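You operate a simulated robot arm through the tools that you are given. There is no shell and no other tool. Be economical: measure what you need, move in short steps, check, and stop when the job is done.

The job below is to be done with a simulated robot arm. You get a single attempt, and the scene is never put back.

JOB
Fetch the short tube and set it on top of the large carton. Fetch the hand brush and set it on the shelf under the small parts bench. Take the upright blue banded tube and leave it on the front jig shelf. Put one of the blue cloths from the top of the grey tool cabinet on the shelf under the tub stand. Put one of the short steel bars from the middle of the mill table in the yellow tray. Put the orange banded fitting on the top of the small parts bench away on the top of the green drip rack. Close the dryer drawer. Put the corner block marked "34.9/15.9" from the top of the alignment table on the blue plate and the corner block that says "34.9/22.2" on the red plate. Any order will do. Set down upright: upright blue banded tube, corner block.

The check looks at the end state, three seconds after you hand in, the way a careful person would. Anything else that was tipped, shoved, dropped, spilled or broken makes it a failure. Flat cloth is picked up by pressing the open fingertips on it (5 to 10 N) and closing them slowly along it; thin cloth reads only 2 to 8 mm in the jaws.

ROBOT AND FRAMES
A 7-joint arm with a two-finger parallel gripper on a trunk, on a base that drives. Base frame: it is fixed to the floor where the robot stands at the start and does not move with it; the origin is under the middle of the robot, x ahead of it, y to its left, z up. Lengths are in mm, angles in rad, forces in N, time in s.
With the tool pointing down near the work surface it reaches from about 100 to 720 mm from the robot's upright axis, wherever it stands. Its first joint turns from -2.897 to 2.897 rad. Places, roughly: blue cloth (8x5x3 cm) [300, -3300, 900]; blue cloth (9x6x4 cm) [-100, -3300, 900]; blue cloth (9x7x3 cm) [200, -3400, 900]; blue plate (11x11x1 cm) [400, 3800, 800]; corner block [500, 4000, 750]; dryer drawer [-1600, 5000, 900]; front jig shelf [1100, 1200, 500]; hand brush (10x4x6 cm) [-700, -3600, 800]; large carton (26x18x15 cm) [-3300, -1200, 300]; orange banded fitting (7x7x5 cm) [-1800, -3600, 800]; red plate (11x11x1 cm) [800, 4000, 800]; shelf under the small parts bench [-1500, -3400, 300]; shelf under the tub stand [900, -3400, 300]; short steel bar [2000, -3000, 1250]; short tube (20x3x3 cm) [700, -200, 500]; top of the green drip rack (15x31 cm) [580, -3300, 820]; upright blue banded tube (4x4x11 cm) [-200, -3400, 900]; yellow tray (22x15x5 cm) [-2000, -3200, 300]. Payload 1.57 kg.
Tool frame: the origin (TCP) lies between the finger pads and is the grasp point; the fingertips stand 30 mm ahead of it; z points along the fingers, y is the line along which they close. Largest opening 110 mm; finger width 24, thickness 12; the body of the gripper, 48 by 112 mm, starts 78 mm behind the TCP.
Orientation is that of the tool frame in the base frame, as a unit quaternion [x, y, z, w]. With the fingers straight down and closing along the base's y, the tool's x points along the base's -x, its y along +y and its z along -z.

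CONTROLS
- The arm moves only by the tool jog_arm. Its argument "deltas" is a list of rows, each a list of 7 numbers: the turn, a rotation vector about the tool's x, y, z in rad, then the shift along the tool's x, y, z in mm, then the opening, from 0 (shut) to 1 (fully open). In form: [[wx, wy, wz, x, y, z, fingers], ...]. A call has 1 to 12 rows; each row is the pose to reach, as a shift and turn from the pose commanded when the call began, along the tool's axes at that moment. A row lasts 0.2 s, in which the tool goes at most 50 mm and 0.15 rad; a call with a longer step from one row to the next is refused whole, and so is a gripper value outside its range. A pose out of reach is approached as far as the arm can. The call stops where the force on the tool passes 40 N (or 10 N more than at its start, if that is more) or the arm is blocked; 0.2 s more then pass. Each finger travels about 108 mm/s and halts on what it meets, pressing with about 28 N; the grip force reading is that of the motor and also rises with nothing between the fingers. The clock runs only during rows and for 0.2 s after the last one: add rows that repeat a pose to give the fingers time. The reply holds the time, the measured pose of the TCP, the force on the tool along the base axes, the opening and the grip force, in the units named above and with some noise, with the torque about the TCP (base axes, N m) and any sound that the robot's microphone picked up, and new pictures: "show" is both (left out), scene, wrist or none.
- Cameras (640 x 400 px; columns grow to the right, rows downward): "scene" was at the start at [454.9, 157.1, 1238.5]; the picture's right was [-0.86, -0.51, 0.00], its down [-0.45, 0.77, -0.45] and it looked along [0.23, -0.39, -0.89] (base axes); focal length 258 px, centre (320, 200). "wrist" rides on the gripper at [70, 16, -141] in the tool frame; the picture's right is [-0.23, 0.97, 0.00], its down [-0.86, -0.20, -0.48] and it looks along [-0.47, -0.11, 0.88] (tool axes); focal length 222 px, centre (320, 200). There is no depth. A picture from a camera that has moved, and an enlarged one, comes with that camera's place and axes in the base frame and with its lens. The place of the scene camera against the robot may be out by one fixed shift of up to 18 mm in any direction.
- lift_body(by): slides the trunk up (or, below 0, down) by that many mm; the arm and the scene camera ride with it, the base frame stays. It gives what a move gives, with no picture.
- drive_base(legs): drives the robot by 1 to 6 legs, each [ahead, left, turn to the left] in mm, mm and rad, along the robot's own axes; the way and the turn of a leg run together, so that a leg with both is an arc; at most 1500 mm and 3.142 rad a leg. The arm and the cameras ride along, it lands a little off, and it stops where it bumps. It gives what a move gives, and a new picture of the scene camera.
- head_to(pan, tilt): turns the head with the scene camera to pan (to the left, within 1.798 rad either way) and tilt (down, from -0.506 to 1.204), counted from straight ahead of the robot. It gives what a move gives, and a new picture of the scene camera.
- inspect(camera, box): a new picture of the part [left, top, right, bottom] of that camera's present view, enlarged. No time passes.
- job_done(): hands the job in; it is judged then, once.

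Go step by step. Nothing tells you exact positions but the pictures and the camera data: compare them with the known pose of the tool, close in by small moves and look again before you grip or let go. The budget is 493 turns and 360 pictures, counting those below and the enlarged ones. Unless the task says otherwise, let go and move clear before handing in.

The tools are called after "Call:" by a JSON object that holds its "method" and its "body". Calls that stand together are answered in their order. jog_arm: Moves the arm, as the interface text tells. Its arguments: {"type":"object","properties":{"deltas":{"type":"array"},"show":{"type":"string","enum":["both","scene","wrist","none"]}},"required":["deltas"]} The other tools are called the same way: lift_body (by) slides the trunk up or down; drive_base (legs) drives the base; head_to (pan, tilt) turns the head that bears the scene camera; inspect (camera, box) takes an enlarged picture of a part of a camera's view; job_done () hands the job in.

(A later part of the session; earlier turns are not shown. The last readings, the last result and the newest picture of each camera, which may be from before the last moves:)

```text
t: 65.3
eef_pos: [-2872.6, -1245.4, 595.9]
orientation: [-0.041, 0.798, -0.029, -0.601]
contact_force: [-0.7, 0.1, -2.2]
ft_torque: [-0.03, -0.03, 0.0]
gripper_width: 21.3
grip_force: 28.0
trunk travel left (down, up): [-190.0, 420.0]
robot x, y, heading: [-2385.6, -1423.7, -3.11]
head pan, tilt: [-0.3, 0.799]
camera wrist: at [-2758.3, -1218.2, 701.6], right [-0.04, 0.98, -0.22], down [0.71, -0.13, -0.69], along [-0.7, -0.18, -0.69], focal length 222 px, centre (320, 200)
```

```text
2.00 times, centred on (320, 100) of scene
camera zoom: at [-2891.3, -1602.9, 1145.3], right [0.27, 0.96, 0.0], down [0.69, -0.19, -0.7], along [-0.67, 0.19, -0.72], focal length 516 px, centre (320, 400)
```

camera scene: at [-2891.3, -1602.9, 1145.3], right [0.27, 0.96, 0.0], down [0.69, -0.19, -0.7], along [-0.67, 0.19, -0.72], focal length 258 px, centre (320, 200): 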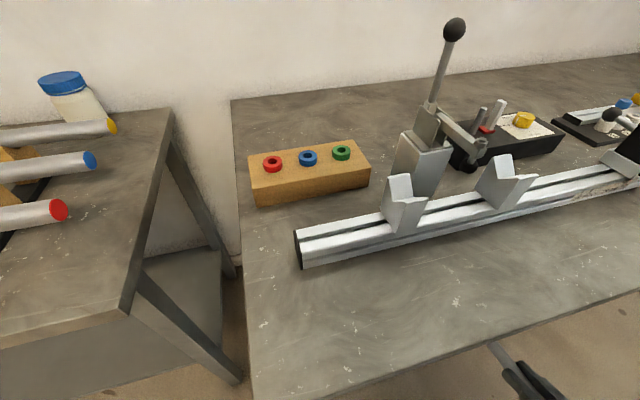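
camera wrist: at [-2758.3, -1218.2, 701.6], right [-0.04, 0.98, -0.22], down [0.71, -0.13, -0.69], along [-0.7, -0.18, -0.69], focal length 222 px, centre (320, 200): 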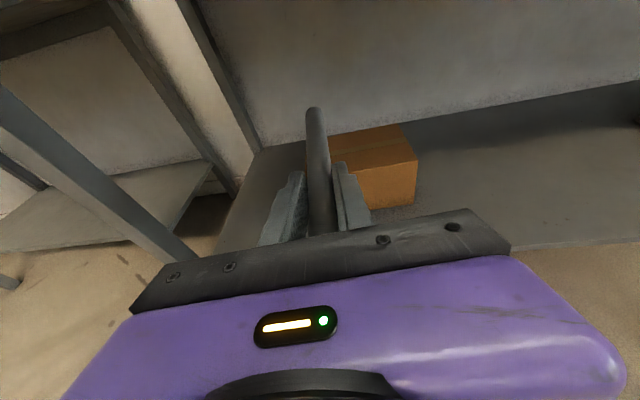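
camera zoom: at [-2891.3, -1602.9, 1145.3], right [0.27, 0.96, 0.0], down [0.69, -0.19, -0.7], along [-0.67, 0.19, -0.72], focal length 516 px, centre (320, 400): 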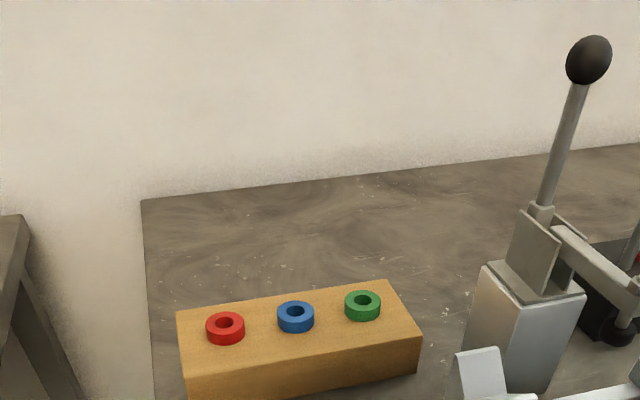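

The carton's front face is near x≈−3185, top ≈366, y from −1340 to −1080. I'll yaw the tool to the right by ~0.6 so the tube fits across the top diagonally, pan the head back, and drive in a bit.

Call:
{"method": "head_to", "body": {"pan": -1.5, "tilt": 0.9}}

Call:
{"method": "jog_arm", "body": {"deltas": [[-0.142, 0, 0.04, 0, 0, 0, 0.1], [-0.284, 0, 0.081, 0, 0, 0, 0.1], [-0.425, 0, 0.121, 0, 0, 0, 0.1], [-0.567, 0, 0.162, 0, 0, 0, 0.1]], "show": "none"}}

Call:
{"method": "jog_arm", "body": {"deltas": [[0, 0, 0, -40, 0, 11, 0.1], [0, 0, 0, -80, 0, 23, 0.1], [0, 0, 0, -120, 0, 34, 0.1], [0, 0, 0, -144, 0, 41, 0.1]]}}

```text
t: 66.7
eef_pos: [-2872.1, -1245.9, 595.8]
orientation: [-0.042, 0.797, -0.03, -0.602]
contact_force: [0.1, -0.3, -0.9]
ft_torque: [0.04, -0.06, 0.0]
gripper_width: 21.4
grip_force: 27.7
trunk travel left (down, up): [-190.0, 420.0]
robot x, y, heading: [-2388.5, -1423.5, -3.11]
head pan, tilt: [-1.499, 0.901]
camera scene: at [-2821.2, -1549.4, 1137.4], right [0.99, 0.1, 0.0], down [0.08, -0.78, -0.62], along [-0.06, 0.62, -0.78], focal length 258 px, centre (320, 200)
```

scene: 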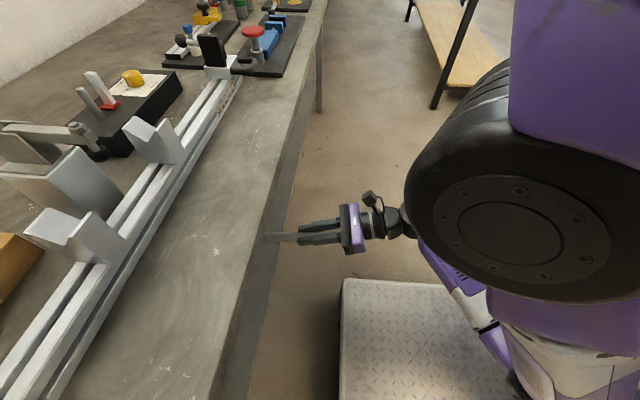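

```text
t: 67.7
eef_pos: [-2871.8, -1244.7, 595.6]
orientation: [0.192, 0.774, 0.146, -0.585]
contact_force: [0.5, 0.7, -1.3]
ft_torque: [-0.01, -0.07, 0.01]
gripper_width: 21.5
grip_force: 28.2
trunk travel left (down, up): [-190.0, 420.0]
robot x, y, heading: [-2389.5, -1421.8, -3.111]
head pan, tilt: [-1.499, 0.901]
```

```text
t: 68.7
eef_pos: [-2871.4, -1246.2, 446.5]
orientation: [0.191, 0.775, 0.146, -0.584]
contact_force: [-0.1, -0.3, -0.1]
ft_torque: [-0.02, -0.06, 0.04]
gripper_width: 21.4
grip_force: 27.5
trunk travel left (down, up): [-190.0, 420.0]
robot x, y, heading: [-2385.5, -1423.5, -3.114]
head pan, tilt: [-1.499, 0.901]
camera scene: at [-2821.1, -1549.4, 1137.5], right [0.99, 0.1, 0.0], down [0.08, -0.78, -0.62], along [-0.06, 0.62, -0.78], focal length 258 px, centre (320, 200)
camera wrist: at [-2762.3, -1287.1, 552.2], right [0.51, 0.83, -0.22], down [0.52, -0.5, -0.69], along [-0.68, 0.24, -0.69], focal length 222 px, centre (320, 200)
```

scene: 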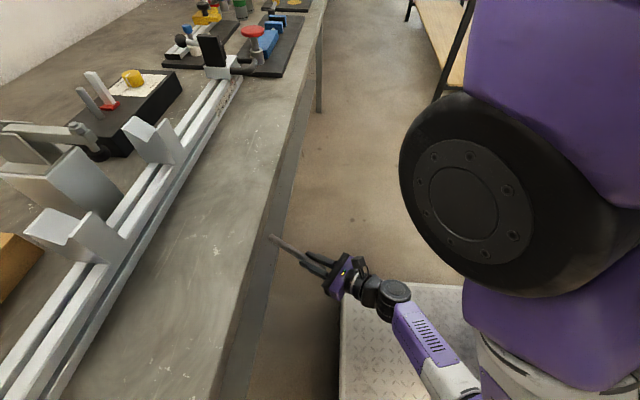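
wrist: 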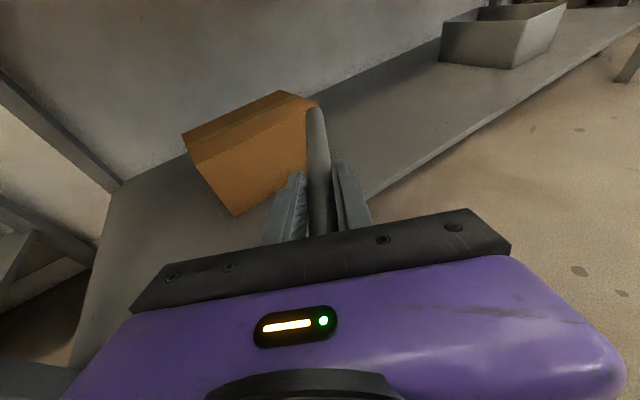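

Call:
{"method": "drive_base", "body": {"legs": [[150, 0, 0]]}}

Call:
{"method": "jog_arm", "body": {"deltas": [[0, 0, 0, 8, -25, 30, 0.1], [0, 0, 0, 20, -55, 70, 0.1], [0, 0, 0, 30, -80, 110, 0.1], [0, 0, 0, 42, -90, 150, 0.1]]}}

```text
t: 70.1
eef_pos: [-3021.0, -1251.1, 446.3]
orientation: [0.192, 0.775, 0.146, -0.585]
contact_force: [-0.6, 0.0, -2.0]
ft_torque: [-0.03, -0.07, -0.02]
gripper_width: 21.2
grip_force: 27.4
trunk travel left (down, up): [-190.0, 420.0]
robot x, y, heading: [-2537.4, -1429.3, -3.113]
head pan, tilt: [-1.499, 0.901]
camera scene: at [-2969.7, -1553.5, 1137.4], right [0.99, 0.1, 0.0], down [0.08, -0.78, -0.62], along [-0.06, 0.62, -0.78], focal length 258 px, centre (320, 200)
```

scene: 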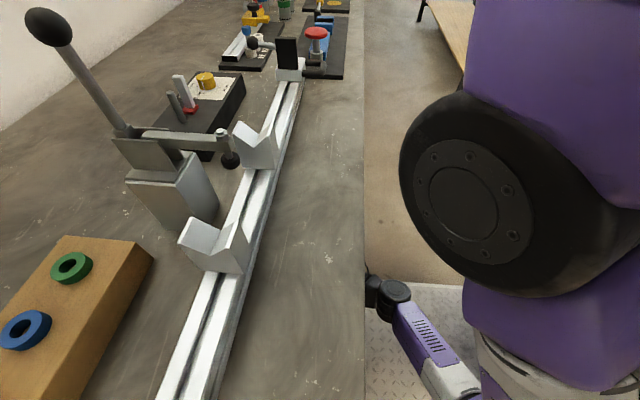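

```text
refused: row 2 steps farther than a row can; nothing moved
```

Call:
{"method": "jog_arm", "body": {"deltas": [[0, 0, 0, 8, -22, 35, 0.1], [0, 0, 0, 18, -46, 70, 0.1], [0, 0, 0, 28, -68, 105, 0.1], [0, 0, 0, 40, -90, 140, 0.1], [0, 0, 0, 42, -90, 150, 0.1]], "show": "wrist"}}

```text
t: 71.3
eef_pos: [-3198.8, -1258.7, 444.8]
orientation: [0.192, 0.775, 0.145, -0.585]
contact_force: [1.2, -0.6, -1.1]
ft_torque: [-0.03, -0.04, 0.01]
gripper_width: 21.2
grip_force: 28.5
trunk travel left (down, up): [-190.0, 420.0]
robot x, y, heading: [-2538.3, -1427.4, -3.118]
head pan, tilt: [-1.499, 0.901]
camera wrist: at [-3089.3, -1298.6, 551.6], right [0.51, 0.83, -0.22], down [0.52, -0.5, -0.69], along [-0.68, 0.24, -0.69], focal length 222 px, centre (320, 200)
```

wrist: 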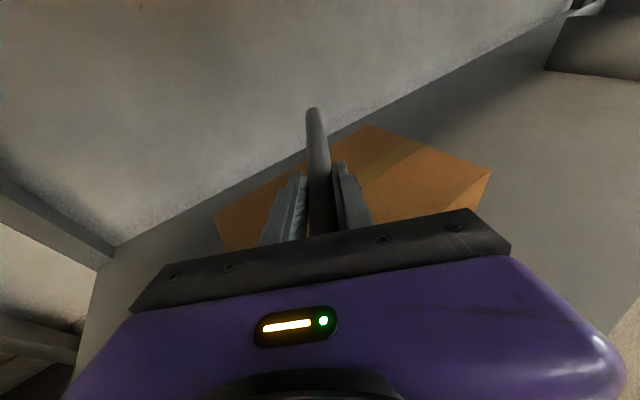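

Call:
{"method": "jog_arm", "body": {"deltas": [[0, 0, 0, 8.5, 9, 30, 0.1], [0, 0, 0, -15, 9, 37, 0.1], [0, 0, 0, -39.5, 9, 44, 0.1]], "show": "wrist"}}

Call:
{"method": "jog_arm", "body": {"deltas": [[0, 0, 0, -5, 0, 1.4, 0.1], [0, 0, 0, -10, 0, 2.8, 0.1]], "show": "none"}}

```text
t: 72.1
eef_pos: [-3225.6, -1233.7, 399.1]
orientation: [0.19, 0.772, 0.146, -0.589]
contact_force: [5.6, -4.1, 27.6]
ft_torque: [-0.32, -0.16, 0.02]
gripper_width: 21.3
grip_force: 27.7
trunk travel left (down, up): [-190.0, 420.0]
robot x, y, heading: [-2539.4, -1431.4, -3.106]
head pan, tilt: [-1.499, 0.901]
camera wrist: at [-3113.5, -1274.8, 504.2], right [0.51, 0.83, -0.22], down [0.52, -0.5, -0.7], along [-0.69, 0.24, -0.68], focal length 222 px, centre (320, 200)
```

wrist: 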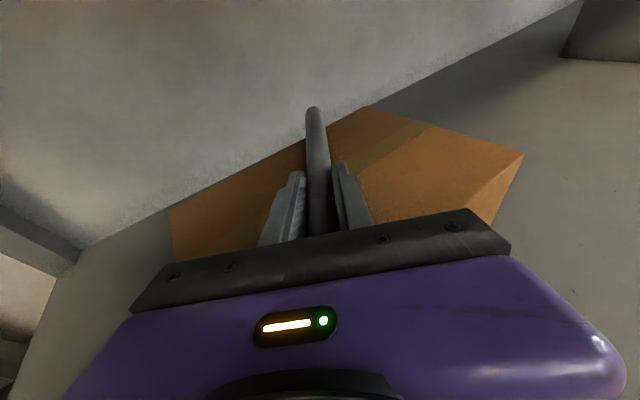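

```text
t: 72.4
eef_pos: [-3225.9, -1234.1, 398.8]
orientation: [0.19, 0.77, 0.147, -0.591]
contact_force: [3.7, -1.5, 13.2]
ft_torque: [-0.36, -0.66, -0.02]
gripper_width: 21.5
grip_force: 27.4
trunk travel left (down, up): [-190.0, 420.0]
robot x, y, heading: [-2535.2, -1426.2, -3.111]
head pan, tilt: [-1.499, 0.901]
stopped in row 1: the force on the tool passed its limit at 46 N (the readings are from after the stop); the commanded pose is now the measured one
```

The tube touches the carton top at z≈378, but its tip reaches past the back edge. I'll lift slightly, pull back ~22 mm, and set down again.

Call:
{"method": "jog_arm", "body": {"deltas": [[0, 0, 0, 8, 0, -2, 0.1], [0, 0, 0, 2, 0, -25, 0.1], [0, 0, 0, -5, 0, -22, 0.1]], "show": "wrist"}}

Call:
{"method": "inspect", "body": {"camera": "wrist", "box": [140, 60, 540, 260]}}

```text
t: 73.2
eef_pos: [-3204.2, -1243.4, 399.3]
orientation: [0.191, 0.771, 0.146, -0.59]
contact_force: [0.4, 0.4, 0.4]
ft_torque: [0.06, 0.07, -0.02]
gripper_width: 21.4
grip_force: 27.8
trunk travel left (down, up): [-190.0, 420.0]
robot x, y, heading: [-2539.0, -1428.5, -3.113]
head pan, tilt: [-1.499, 0.901]
camera wrist: at [-3093.2, -1284.4, 504.0], right [0.51, 0.83, -0.22], down [0.51, -0.5, -0.7], along [-0.69, 0.24, -0.68], focal length 222 px, centre (320, 200)
```

wrist: 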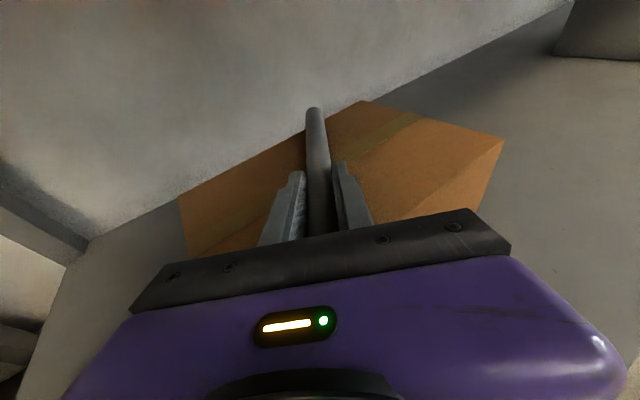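

```text
1.60 times, centred on (340, 160) of wrist
camera zoom: at [-3093.2, -1284.4, 504.0], right [0.51, 0.83, -0.22], down [0.51, -0.5, -0.7], along [-0.69, 0.24, -0.68], focal length 355 px, centre (288, 264)
```

zoom: 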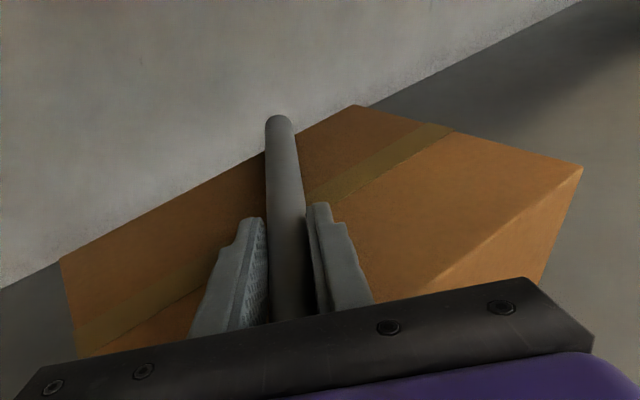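

Call:
{"method": "jog_arm", "body": {"deltas": [[0, 0, 0, 2, 0, -10, 0.1], [0, 0, 0, -5, 0, -9, 0.1]], "show": "none"}}

Call:
{"method": "jog_arm", "body": {"deltas": [[0, 0, 0, -2, 0, 0.5, 0.1], [0, 0, 0, -4, 0, 1, 0.1]], "show": "none"}}

```text
t: 73.8
eef_pos: [-3198.2, -1248.4, 399.8]
orientation: [0.189, 0.77, 0.147, -0.592]
contact_force: [4.9, -2.2, 17.6]
ft_torque: [-0.29, -0.5, 0.02]
gripper_width: 21.5
grip_force: 28.3
trunk travel left (down, up): [-190.0, 420.0]
robot x, y, heading: [-2533.6, -1427.8, -3.109]
head pan, tilt: [-1.499, 0.901]
```

```text
t: 74.3
eef_pos: [-3198.4, -1247.3, 399.0]
orientation: [0.188, 0.768, 0.146, -0.594]
contact_force: [3.3, -1.5, 12.9]
ft_torque: [-0.34, -0.64, 0.02]
gripper_width: 21.6
grip_force: 27.8
trunk travel left (down, up): [-190.0, 420.0]
robot x, y, heading: [-2537.7, -1426.4, -3.113]
head pan, tilt: [-1.499, 0.901]
stopped in row 2: the force on the tool passed its limit at 43 N (the readings are from after the stop); the commanded pose is now the measured one
```

Contact is firm. Opening the fingers slowly.

Call:
{"method": "jog_arm", "body": {"deltas": [[0, 0, 0, 1, 0, 0, 0.25], [0, 0, 0, 1, 0, 0, 0.4], [0, 0, 0, 1, 0, 0, 0.4]], "show": "wrist"}}

```text
t: 75.1
eef_pos: [-3198.9, -1247.4, 399.5]
orientation: [0.189, 0.769, 0.146, -0.593]
contact_force: [1.1, 4.8, 8.4]
ft_torque: [0.01, 0.25, -0.11]
gripper_width: 40.6
grip_force: 0.1
trunk travel left (down, up): [-190.0, 420.0]
robot x, y, heading: [-2533.9, -1425.2, -3.113]
head pan, tilt: [-1.499, 0.901]
camera wrist: at [-3085.5, -1287.9, 502.6], right [0.5, 0.84, -0.22], down [0.51, -0.49, -0.71], along [-0.7, 0.24, -0.67], focal length 222 px, centre (320, 200)
```

wrist: 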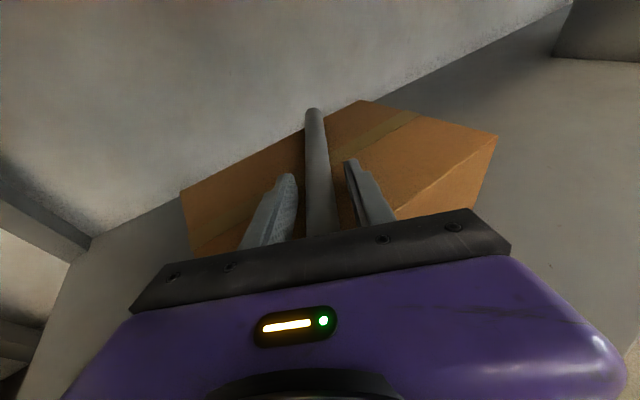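

Call:
{"method": "jog_arm", "body": {"deltas": [[0, 0, 0, 30, 0, -8, 0.4], [0, 0, 0, 60, 0, -17, 0.4], [0, 0, 0, 55, 0, -50, 0.4]], "show": "wrist"}}

Call:
{"method": "inspect", "body": {"camera": "wrist", "box": [140, 80, 540, 280]}}

```text
t: 75.9
eef_pos: [-3168.2, -1263.4, 464.6]
orientation: [0.188, 0.769, 0.145, -0.593]
contact_force: [0.1, -0.4, 0.3]
ft_torque: [-0.01, 0.0, -0.04]
gripper_width: 44.1
grip_force: 0.1
trunk travel left (down, up): [-190.0, 420.0]
robot x, y, heading: [-2538.8, -1430.6, -3.108]
head pan, tilt: [-1.499, 0.901]
camera wrist: at [-3054.1, -1305.2, 567.5], right [0.5, 0.84, -0.22], down [0.51, -0.49, -0.71], along [-0.7, 0.24, -0.67], focal length 222 px, centre (320, 200)
```

wrist: 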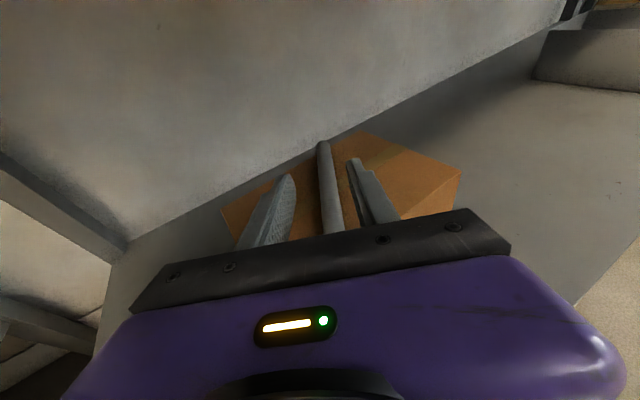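

```text
1.60 times, centred on (340, 180) of wrist
camera zoom: at [-3054.1, -1305.2, 567.5], right [0.5, 0.84, -0.22], down [0.51, -0.49, -0.71], along [-0.7, 0.24, -0.67], focal length 355 px, centre (288, 232)
```

zoom: 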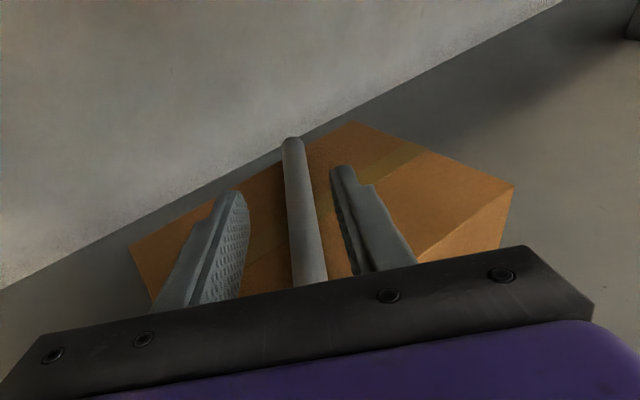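

The tube rests on the carton. Withdrawing fully and checking.

Call:
{"method": "jog_arm", "body": {"deltas": [[0, 0, 0, -5, 0, -45, 0.4], [0, 0, 0, -10, 0, -90, 0.4], [0, 0, 0, -15, 0, -135, 0.4]], "show": "none"}}

Call:
{"method": "drive_base", "body": {"legs": [[-350, 0, 0]]}}

Call:
{"method": "jog_arm", "body": {"deltas": [[0, 0, 0, 40, 0, 0, 0.4]], "show": "wrist"}}

Call:
{"method": "inspect", "body": {"camera": "wrist", "box": [140, 0, 440, 190]}}

```text
t: 76.7
eef_pos: [-3047.9, -1327.9, 482.8]
orientation: [0.189, 0.769, 0.146, -0.593]
contact_force: [0.1, 0.8, -0.2]
ft_torque: [0.0, -0.02, 0.0]
gripper_width: 44.2
grip_force: 0.2
trunk travel left (down, up): [-190.0, 420.0]
robot x, y, heading: [-2537.7, -1426.0, -3.114]
head pan, tilt: [-1.499, 0.901]
```

```text
t: 79.0
eef_pos: [-2696.7, -1317.1, 483.3]
orientation: [0.188, 0.769, 0.146, -0.594]
contact_force: [0.1, 0.1, -1.0]
ft_torque: [0.01, -0.04, 0.02]
gripper_width: 43.8
grip_force: 0.1
trunk travel left (down, up): [-190.0, 420.0]
robot x, y, heading: [-2184.4, -1417.8, -3.108]
head pan, tilt: [-1.499, 0.901]
camera scene: at [-2618.1, -1543.4, 1137.4], right [0.99, 0.1, 0.0], down [0.08, -0.78, -0.62], along [-0.06, 0.62, -0.78], focal length 258 px, centre (320, 200)
```

scene: 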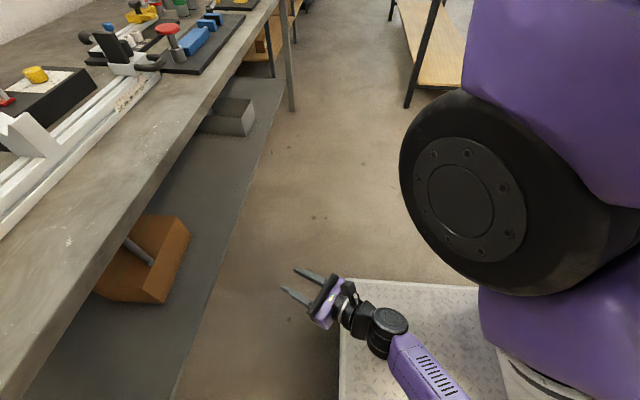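

```text
t: 79.3
eef_pos: [-2705.3, -1313.5, 520.6]
orientation: [0.188, 0.77, 0.146, -0.592]
contact_force: [-0.6, -0.7, 0.2]
ft_torque: [-0.03, -0.02, -0.01]
gripper_width: 43.7
grip_force: 0.0
trunk travel left (down, up): [-190.0, 420.0]
robot x, y, heading: [-2183.4, -1416.9, -3.112]
head pan, tilt: [-1.499, 0.901]
camera wrist: at [-2592.8, -1354.4, 624.6], right [0.5, 0.84, -0.22], down [0.51, -0.49, -0.71], along [-0.7, 0.24, -0.67], focal length 222 px, centre (320, 200)
```

wrist: 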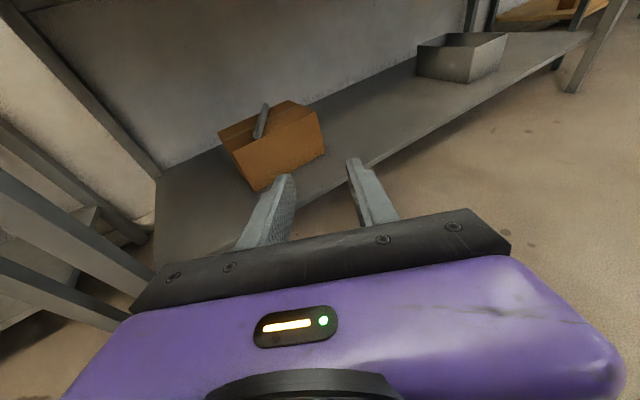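

```text
2.11 times, centred on (290, 95) of wrist
camera zoom: at [-2592.8, -1354.4, 624.6], right [0.5, 0.84, -0.22], down [0.51, -0.49, -0.71], along [-0.7, 0.24, -0.67], focal length 468 px, centre (383, 421)
```

zoom: 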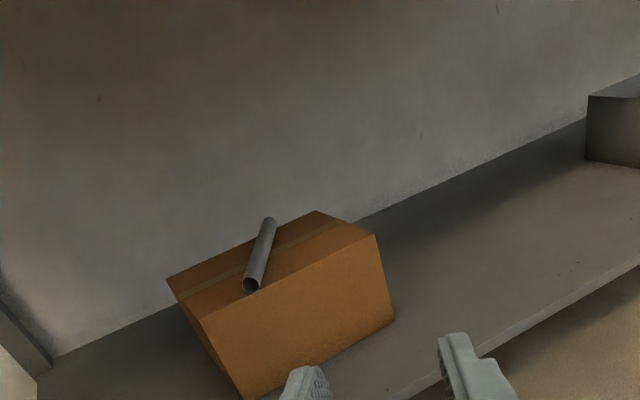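

The tube sits well on the carton. Next I go to the small parts bench along the −y wall: turn left to face it and survey.

Call:
{"method": "drive_base", "body": {"legs": [[-100, 0, 0.8], [0, 0, 0.738]]}}

Call:
{"method": "head_to", "body": {"pan": 0, "tilt": 0.35}}

Call:
{"method": "inspect", "body": {"camera": "scene", "box": [0, 80, 320, 280]}}

Call:
{"method": "inspect", "body": {"camera": "scene", "box": [320, 80, 640, 280]}}

```text
t: 83.8
eef_pos: [-2222.9, -1893.1, 521.0]
orientation: [-0.397, 0.685, -0.306, -0.529]
contact_force: [0.2, -0.1, 0.0]
ft_torque: [-0.02, 0.04, -0.02]
gripper_width: 44.0
grip_force: 0.1
trunk travel left (down, up): [-190.0, 420.0]
robot x, y, heading: [-2096.1, -1377.8, -1.582]
head pan, tilt: [-1.499, 0.901]
camera scene: at [-1981.8, -1799.7, 1137.4], right [-0.06, 1.0, 0.0], down [0.78, 0.05, -0.62], along [-0.62, -0.04, -0.78], focal length 258 px, centre (320, 200)
```

scene: 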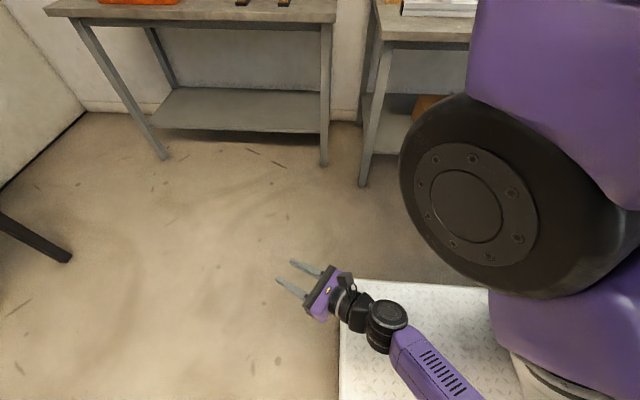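

```text
t: 85.4
eef_pos: [-2222.1, -1893.2, 521.4]
orientation: [-0.397, 0.685, -0.306, -0.529]
contact_force: [0.4, -0.1, 0.7]
ft_torque: [0.0, 0.03, -0.05]
gripper_width: 43.9
grip_force: 0.0
trunk travel left (down, up): [-190.0, 420.0]
robot x, y, heading: [-2095.9, -1378.6, -1.582]
head pan, tilt: [0.0, 0.351]
camera scene: at [-1907.6, -1888.2, 1184.9], right [-1.0, 0.01, 0.0], down [0.0, 0.34, -0.94], along [-0.01, -0.94, -0.34], focal length 258 px, centre (320, 200)
```

scene: 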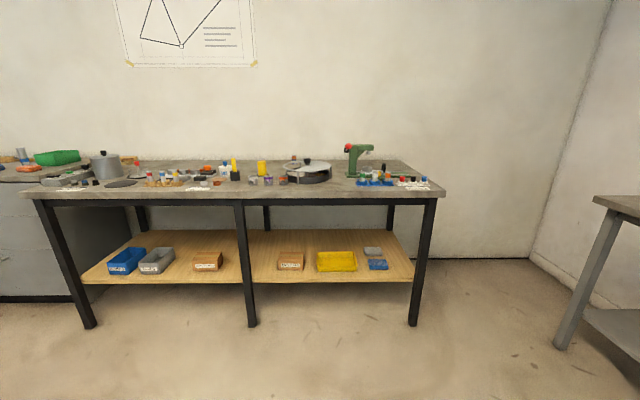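

```text
2.00 times, centred on (160, 180) of scene
camera zoom: at [-1907.6, -1888.2, 1184.9], right [-1.0, 0.01, 0.0], down [0.0, 0.34, -0.94], along [-0.01, -0.94, -0.34], focal length 516 px, centre (640, 240)
```

zoom: 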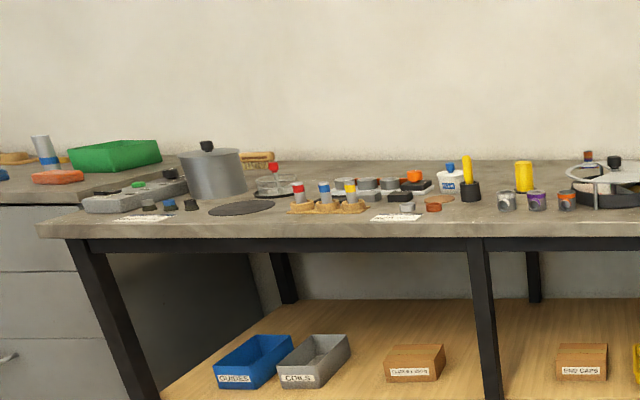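

```text
2.00 times, centred on (480, 180) of scene
camera zoom: at [-1907.6, -1888.2, 1184.9], right [-1.0, 0.01, 0.0], down [0.0, 0.34, -0.94], along [-0.01, -0.94, -0.34], focal length 516 px, centre (0, 240)
```

zoom: 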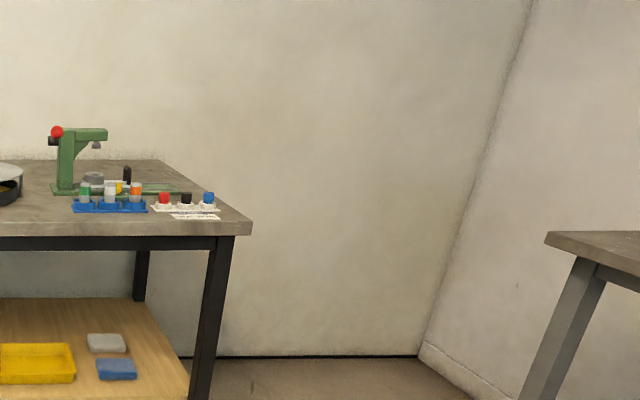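

The orange-banded fitting should be near the rear of the bench at x≈−1750. I'll raise the trunk and drive closer for a view from above.

Call:
{"method": "lift_body", "body": {"by": 400}}

Call:
{"method": "drive_base", "body": {"legs": [[1000, 240, 0.012]]}}

Call:
{"method": "head_to", "body": {"pan": -0.2, "tilt": 0.75}}

Call:
{"method": "inspect", "body": {"camera": "scene", "box": [160, 0, 480, 200]}}

```text
t: 89.2
eef_pos: [-2222.3, -1893.2, 920.7]
orientation: [-0.396, 0.685, -0.305, -0.529]
contact_force: [-0.2, -0.2, 0.5]
ft_torque: [0.01, -0.01, 0.02]
gripper_width: 44.0
grip_force: 0.0
trunk travel left (down, up): [-590.0, 20.0]
robot x, y, heading: [-2096.9, -1378.6, -1.583]
head pan, tilt: [0.0, 0.351]
```

```text
t: 94.5
eef_pos: [-2014.6, -2897.0, 920.7]
orientation: [-0.392, 0.688, -0.302, -0.531]
contact_force: [0.5, -0.7, 0.4]
ft_torque: [-0.01, 0.0, 0.02]
gripper_width: 44.1
grip_force: 0.0
trunk travel left (down, up): [-590.0, 20.0]
robot x, y, heading: [-1880.2, -2379.9, -1.595]
head pan, tilt: [0.0, 0.351]
camera scene: at [-1699.7, -2895.0, 1585.0], right [-1.0, 0.02, 0.0], down [0.01, 0.34, -0.94], along [-0.02, -0.94, -0.34], focal length 258 px, centre (320, 200)
```

scene: 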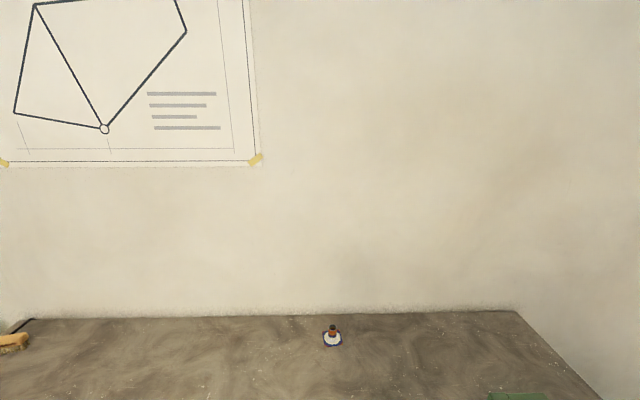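

```text
t: 95.4
eef_pos: [-2013.6, -2895.4, 921.9]
orientation: [-0.392, 0.688, -0.302, -0.531]
contact_force: [0.6, 0.9, -0.1]
ft_torque: [-0.03, 0.04, 0.0]
gripper_width: 44.2
grip_force: 0.0
trunk travel left (down, up): [-590.0, 20.0]
robot x, y, heading: [-1880.5, -2380.6, -1.591]
head pan, tilt: [-0.201, 0.75]
camera scene: at [-1715.9, -2882.8, 1549.4], right [-0.97, 0.22, 0.0], down [0.15, 0.66, -0.73], along [-0.16, -0.71, -0.68], focal length 258 px, centre (320, 200)
```

scene: 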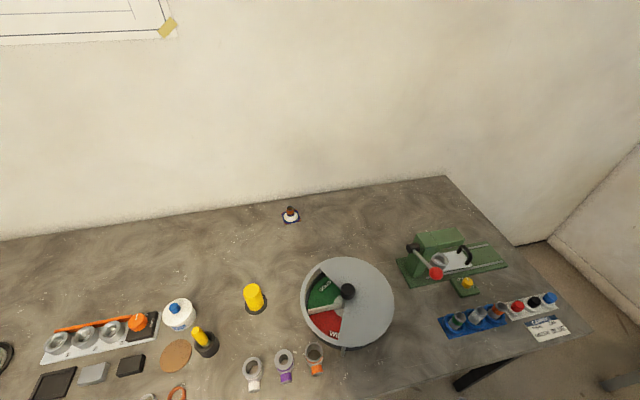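

```text
2.00 times, centred on (320, 100) of scene
camera zoom: at [-1715.9, -2882.8, 1549.4], right [-0.97, 0.22, 0.0], down [0.15, 0.66, -0.73], along [-0.16, -0.71, -0.68], focal length 516 px, centre (320, 400)
```

zoom: 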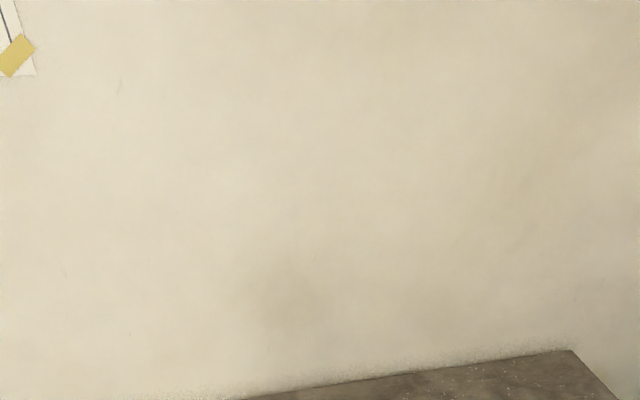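

Call:
{"method": "inspect", "body": {"camera": "scene", "box": [251, 191, 331, 241]}}

Call:
{"method": "inspect", "body": {"camera": "scene", "box": [20, 270, 340, 400]}}

Call:
{"method": "inspect", "body": {"camera": "scene", "box": [380, 220, 600, 360]}}

```text
8.00 times, centred on (291, 216) of scene
camera zoom: at [-1715.9, -2882.8, 1549.4], right [-0.97, 0.22, 0.0], down [0.15, 0.66, -0.73], along [-0.16, -0.71, -0.68], focal length 2066 px, centre (552, 72)
```

zoom: 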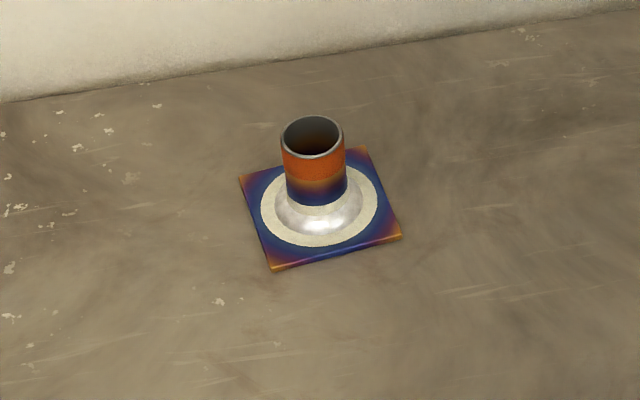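

```text
2.00 times, centred on (180, 335) of scene
camera zoom: at [-1715.9, -2882.8, 1549.4], right [-0.97, 0.22, 0.0], down [0.15, 0.66, -0.73], along [-0.16, -0.71, -0.68], focal length 516 px, centre (600, -70)
```

zoom: 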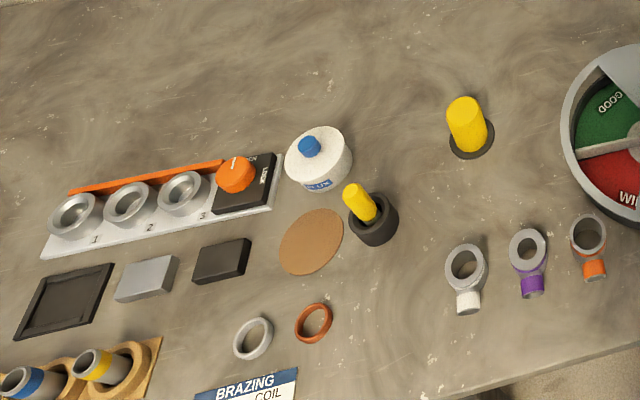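

```text
2.86 times, centred on (490, 290) of scene
camera zoom: at [-1715.9, -2882.8, 1549.4], right [-0.97, 0.22, 0.0], down [0.15, 0.66, -0.73], along [-0.16, -0.71, -0.68], focal length 738 px, centre (-166, -57)
```

zoom: 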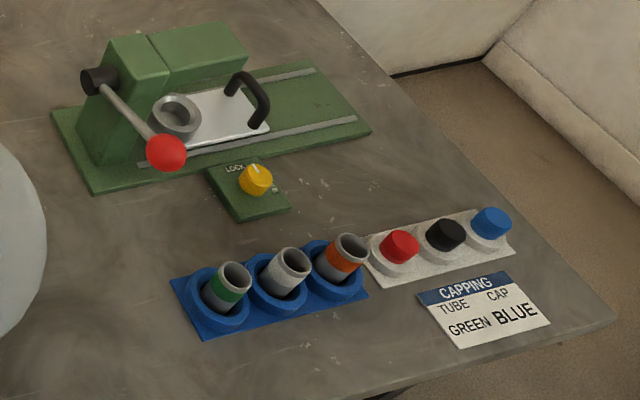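

The fitting (7 cm plate with a banded spigot) stands at about (−1757,−3580) near the wall. I'll straighten the tool's yaw, and edge the base up to the bench.

Call:
{"method": "jog_arm", "body": {"deltas": [[0.127, 0, -0.036, 0, 0, 0, 0.8], [0.255, 0, -0.073, 0, 0, 0, 0.8], [0.382, 0, -0.11, 0, 0, 0, 0.8], [0.509, 0, -0.146, 0, 0, 0, 0.8]], "show": "none"}}

Call:
{"method": "drive_base", "body": {"legs": [[230, 75, 0.02]]}}

Call:
{"method": "head_to", "body": {"pan": -0.5, "tilt": 1.0}}

Call:
{"method": "jog_arm", "body": {"deltas": [[0, 0, 0, 25, 0, 0, 0.8]], "show": "wrist"}}

```text
t: 96.4
eef_pos: [-2014.8, -2894.9, 921.1]
orientation: [0.563, -0.559, 0.427, 0.434]
contact_force: [0.5, 0.0, 0.9]
ft_torque: [0.0, -0.01, -0.02]
gripper_width: 88.3
grip_force: 0.1
trunk travel left (down, up): [-590.0, 20.0]
robot x, y, heading: [-1882.2, -2384.2, -1.595]
head pan, tilt: [-0.201, 0.75]
```

```text
t: 98.2
eef_pos: [-1933.3, -3133.6, 921.6]
orientation: [0.566, -0.556, 0.429, 0.432]
contact_force: [-0.4, 0.1, 0.2]
ft_torque: [-0.01, -0.03, 0.01]
gripper_width: 88.0
grip_force: 0.1
trunk travel left (down, up): [-590.0, 20.0]
robot x, y, heading: [-1809.6, -2621.7, -1.575]
head pan, tilt: [-0.201, 0.75]
camera scene: at [-1635.0, -3116.4, 1549.4], right [-0.98, 0.21, 0.0], down [0.14, 0.67, -0.73], along [-0.15, -0.72, -0.68], focal length 258 px, centre (320, 200)
```

scene: 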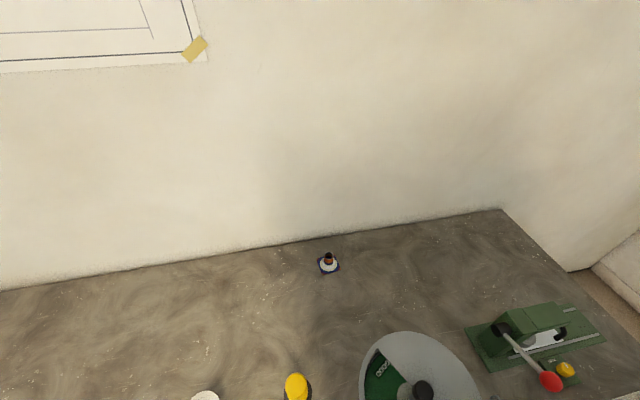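

```text
t: 99.0
eef_pos: [-1934.0, -3134.2, 921.3]
orientation: [0.566, -0.555, 0.429, 0.432]
contact_force: [-1.2, 0.6, -0.4]
ft_torque: [0.02, 0.0, 0.01]
gripper_width: 87.9
grip_force: 0.0
trunk travel left (down, up): [-590.0, 20.0]
robot x, y, heading: [-1808.6, -2620.0, -1.577]
head pan, tilt: [-0.499, 1.0]
camera scene: at [-1651.6, -3096.4, 1530.2], right [-0.87, 0.48, 0.0], down [0.41, 0.74, -0.54], along [-0.26, -0.47, -0.84], focal length 258 px, centre (320, 200)
```

scene: 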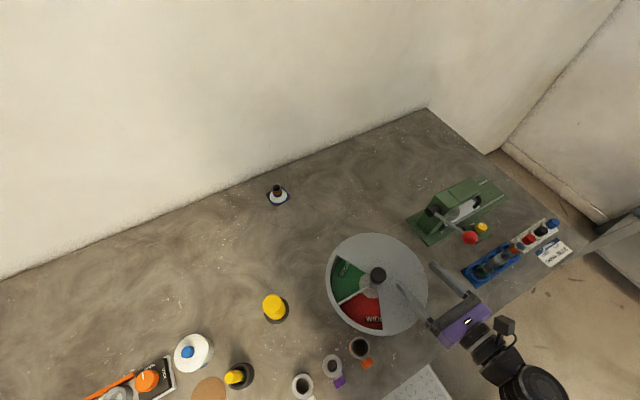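

```text
t: 99.4
eef_pos: [-1933.5, -3142.3, 946.1]
orientation: [0.567, -0.556, 0.429, 0.431]
contact_force: [0.3, -1.1, 1.1]
ft_torque: [0.05, -0.01, 0.01]
gripper_width: 87.9
grip_force: 0.1
trunk travel left (down, up): [-590.0, 20.0]
robot x, y, heading: [-1811.9, -2616.3, -1.58]
head pan, tilt: [-0.499, 1.0]
camera wrist: at [-1949.8, -3022.4, 1050.1], right [-0.98, 0.05, -0.21], down [0.18, 0.69, -0.7], along [0.11, -0.73, -0.68], focal length 222 px, centre (320, 200)
```

wrist: 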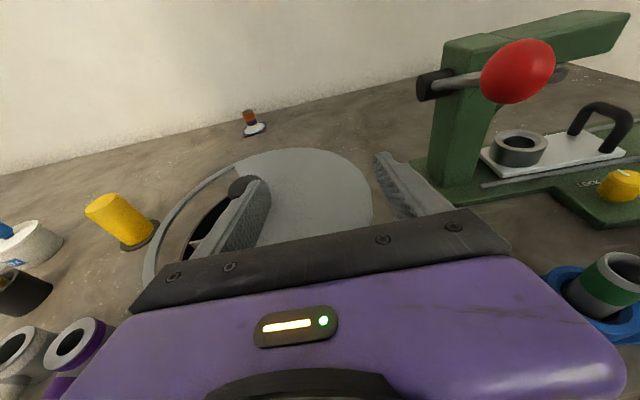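

Call:
{"method": "jog_arm", "body": {"deltas": [[0, 0, 0, 8, -36, 28, 0.8], [0, 0, 0, 16, -72, 56, 0.8], [0, 0, 0, 24, -108, 84, 0.8], [0, 0, 0, 32, -144, 112, 0.8], [0, 0, 0, 40, -180, 140, 0.8], [0, 0, 0, 52, -180, 184, 0.8], [0, 0, 0, 65, -180, 228, 0.8]], "show": "wrist"}}

```text
t: 99.9
eef_pos: [-1908.0, -3166.9, 945.7]
orientation: [-0.561, 0.563, -0.416, -0.443]
contact_force: [-21.0, -0.4, 7.8]
ft_torque: [-0.54, 0.08, -0.73]
gripper_width: 69.2
grip_force: 0.1
trunk travel left (down, up): [-590.0, 20.0]
robot x, y, heading: [-1813.1, -2616.5, -1.578]
head pan, tilt: [-0.499, 1.0]
stopped in row 2: the force on the tool passed its limit at 59 N (the readings are from after the stop); the commanded pose is now the measured one
camera wrist: at [-1918.9, -3048.6, 1050.7], right [-0.98, 0.08, -0.19], down [0.2, 0.68, -0.7], along [0.07, -0.73, -0.68], focal length 222 px, centre (320, 200)
```

wrist: 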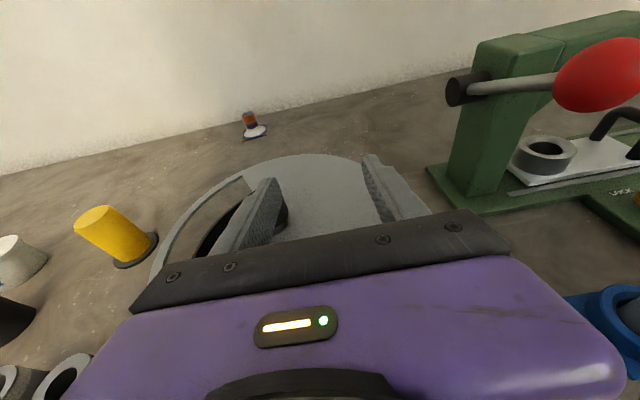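

The left finger touched the dial's knob, which is taller than I thought. I'll back off to the right and rise well above it.

Call:
{"method": "jog_arm", "body": {"deltas": [[0, 0, 0, 0, 25, -15, 0.8], [0, 0, 0, 30, 30, -25, 0.8], [0, 0, 0, 75, 30, -25, 0.8], [0, 0, 0, 110, 30, -25, 0.8]], "show": "both"}}

Call:
{"method": "inspect", "body": {"camera": "scene", "box": [220, 160, 540, 400]}}

```text
t: 100.9
eef_pos: [-1930.6, -3170.4, 1059.6]
orientation: [0.564, -0.561, 0.419, 0.438]
contact_force: [-0.2, 0.3, 0.5]
ft_torque: [-0.02, 0.02, 0.02]
gripper_width: 88.1
grip_force: 0.1
trunk travel left (down, up): [-590.0, 20.0]
robot x, y, heading: [-1807.7, -2616.9, -1.584]
head pan, tilt: [-0.499, 1.0]
camera scene: at [-1651.9, -3095.9, 1530.1], right [-0.87, 0.49, 0.0], down [0.41, 0.74, -0.54], along [-0.26, -0.47, -0.84], focal length 258 px, centre (320, 200)
camera wrist: at [-1942.1, -3053.1, 1165.0], right [-0.98, 0.07, -0.2], down [0.19, 0.69, -0.7], along [0.08, -0.72, -0.69], focal length 222 px, centre (320, 200)
```

scene: 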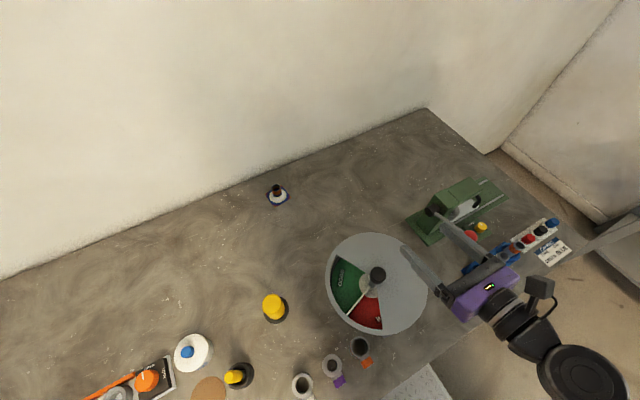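
wrist: 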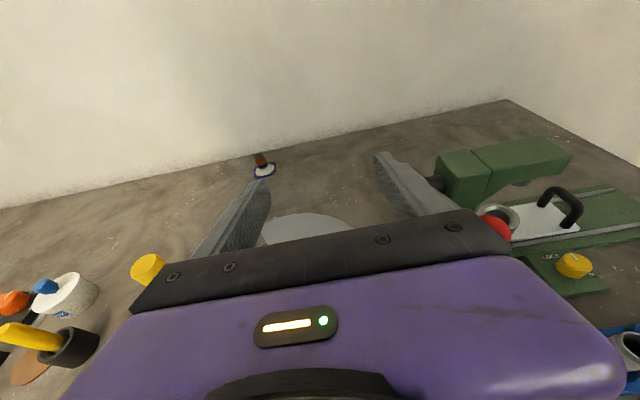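

```text
1.67 times, centred on (380, 280) of scene
camera zoom: at [-1651.9, -3095.9, 1530.1], right [-0.87, 0.49, 0.0], down [0.41, 0.74, -0.54], along [-0.26, -0.47, -0.84], focal length 430 px, centre (220, 67)
```

zoom: 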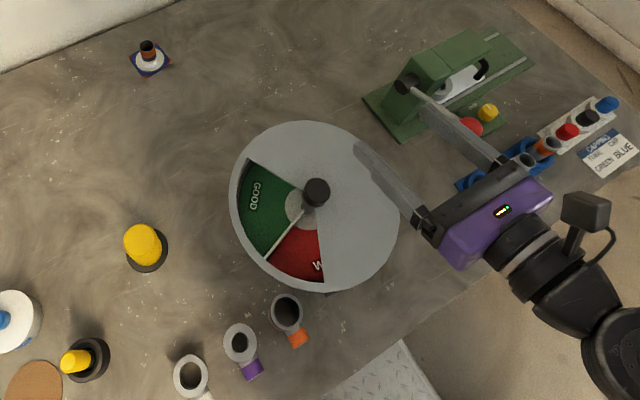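

Call:
{"method": "jog_arm", "body": {"deltas": [[0, 0, 0, 9, -30, 32, 0.8], [0, 0, 0, 18, -60, 64, 0.8], [0, 0, 0, 27, -90, 96, 0.8], [0, 0, 0, 36, -120, 128, 0.8], [0, 0, 0, 45, -150, 160, 0.8], [0, 0, 0, 54, -178, 192, 0.8], [0, 0, 0, 66, -178, 235, 0.8], [0, 0, 0, 78, -178, 278, 0.8]], "show": "both"}}

```text
t: 102.7
eef_pos: [-1756.3, -3464.5, 1058.8]
orientation: [0.564, -0.561, 0.417, 0.438]
contact_force: [-0.2, 0.3, 0.0]
ft_torque: [0.04, -0.03, 0.0]
gripper_width: 88.1
grip_force: 0.1
trunk travel left (down, up): [-590.0, 20.0]
robot x, y, heading: [-1812.9, -2621.1, -1.574]
head pan, tilt: [-0.499, 1.0]
camera scene: at [-1651.8, -3095.4, 1530.3], right [-0.87, 0.49, 0.0], down [0.41, 0.74, -0.54], along [-0.26, -0.47, -0.84], focal length 258 px, centre (320, 200)
camera wrist: at [-1768.1, -3347.1, 1163.6], right [-0.98, 0.07, -0.19], down [0.19, 0.69, -0.7], along [0.08, -0.72, -0.69], focal length 222 px, centre (320, 200)
```

scene: 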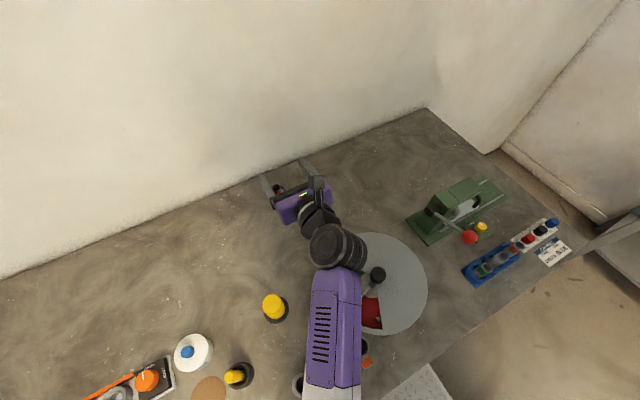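
wrist: 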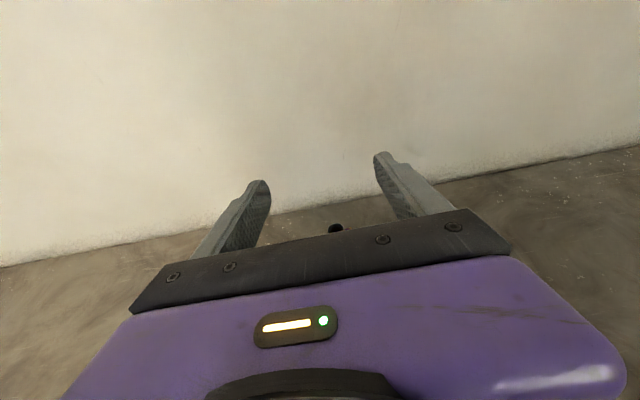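

The reach is fine. To keep the forearm off the dial's knob I'll shift the base 110 mm left and re-centre the tool.

Call:
{"method": "drive_base", "body": {"legs": [[0, 110, 0]]}}

Call:
{"method": "jog_arm", "body": {"deltas": [[0, 0, 0, 2, 40, 8, 0.8], [0, 0, 0, 4, 80, 16, 0.8], [0, 0, 0, 8, 110, 27, 0.8]], "show": "both"}}

```text
t: 103.8
eef_pos: [-1646.4, -3465.3, 1057.6]
orientation: [0.564, -0.561, 0.419, 0.438]
contact_force: [-0.4, -0.2, 0.0]
ft_torque: [0.02, 0.04, 0.03]
gripper_width: 87.9
grip_force: 0.0
trunk travel left (down, up): [-590.0, 20.0]
robot x, y, heading: [-1699.8, -2616.9, -1.579]
head pan, tilt: [-0.499, 1.0]
camera scene: at [-1542.4, -3096.3, 1530.2], right [-0.88, 0.48, 0.0], down [0.41, 0.74, -0.54], along [-0.26, -0.47, -0.84], focal length 258 px, centre (320, 200)
```

scene: 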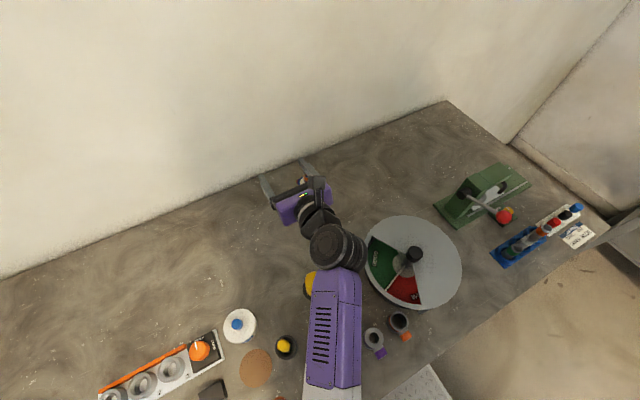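

```text
t: 104.7
eef_pos: [-1754.6, -3493.7, 1061.6]
orientation: [0.565, -0.56, 0.419, 0.437]
contact_force: [0.2, -0.2, 0.8]
ft_torque: [-0.02, 0.01, 0.0]
gripper_width: 88.1
grip_force: 0.0
trunk travel left (down, up): [-590.0, 20.0]
robot x, y, heading: [-1697.3, -2617.1, -1.576]
head pan, tilt: [-0.499, 1.0]
camera scene: at [-1541.6, -3096.0, 1530.2], right [-0.88, 0.48, 0.0], down [0.41, 0.74, -0.54], along [-0.26, -0.47, -0.84], focal length 258 px, centre (320, 200)
camera wrist: at [-1767.9, -3375.6, 1166.2], right [-0.98, 0.07, -0.2], down [0.19, 0.69, -0.7], along [0.09, -0.72, -0.69], focal length 222 px, centre (320, 200)
```

scene: 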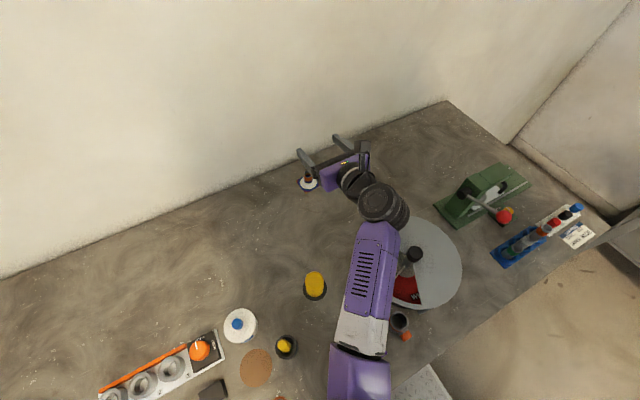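
wrist: 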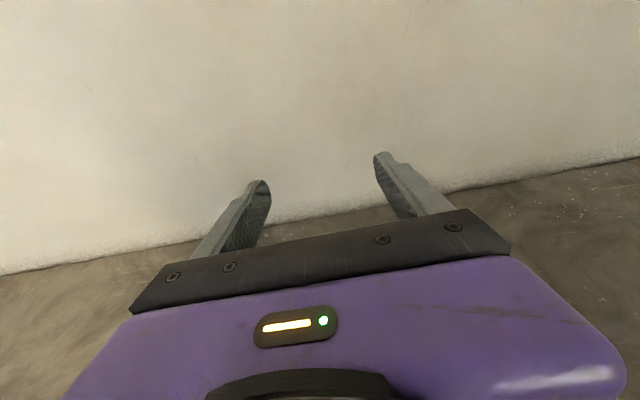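

Call:
{"method": "jog_arm", "body": {"deltas": [[0, 0, 0, -45, 0, 8, 0.8], [0, 0, 0, -90, 0, 16, 0.8], [0, 0, 0, -130, 0, 27, 0.8]], "show": "both"}}

```text
t: 105.5
eef_pos: [-1757.0, -3484.7, 931.2]
orientation: [0.565, -0.561, 0.418, 0.437]
contact_force: [0.2, -0.2, 0.5]
ft_torque: [0.03, 0.02, -0.04]
gripper_width: 88.0
grip_force: 0.0
trunk travel left (down, up): [-590.0, 20.0]
robot x, y, heading: [-1703.2, -2618.1, -1.574]
head pan, tilt: [-0.499, 1.0]
camera scene: at [-1542.0, -3096.3, 1530.2], right [-0.88, 0.48, 0.0], down [0.41, 0.74, -0.54], along [-0.26, -0.47, -0.84], focal length 258 px, centre (320, 200)
camera wrist: at [-1770.3, -3366.2, 1035.1], right [-0.98, 0.07, -0.19], down [0.19, 0.69, -0.7], along [0.08, -0.72, -0.69], focal length 222 px, centre (320, 200)
```

scene: 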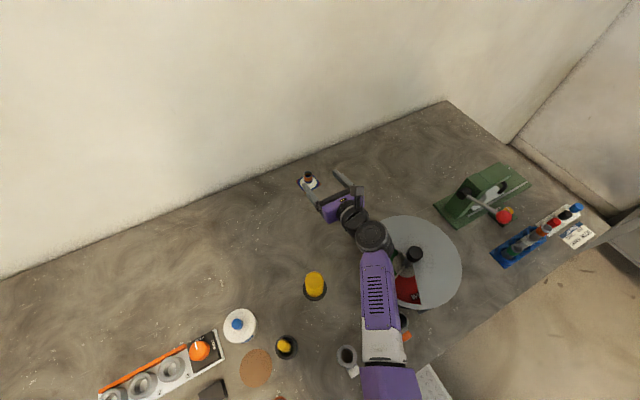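
wrist: 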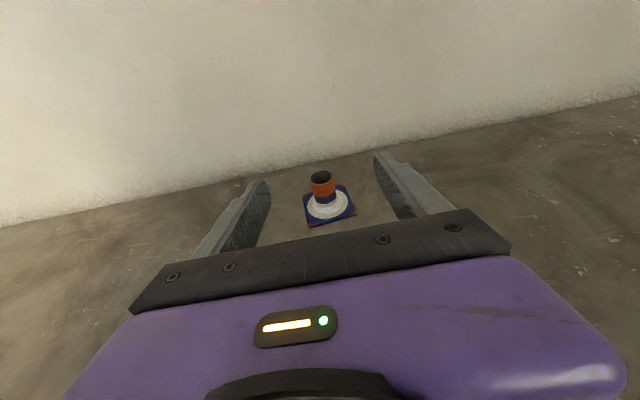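

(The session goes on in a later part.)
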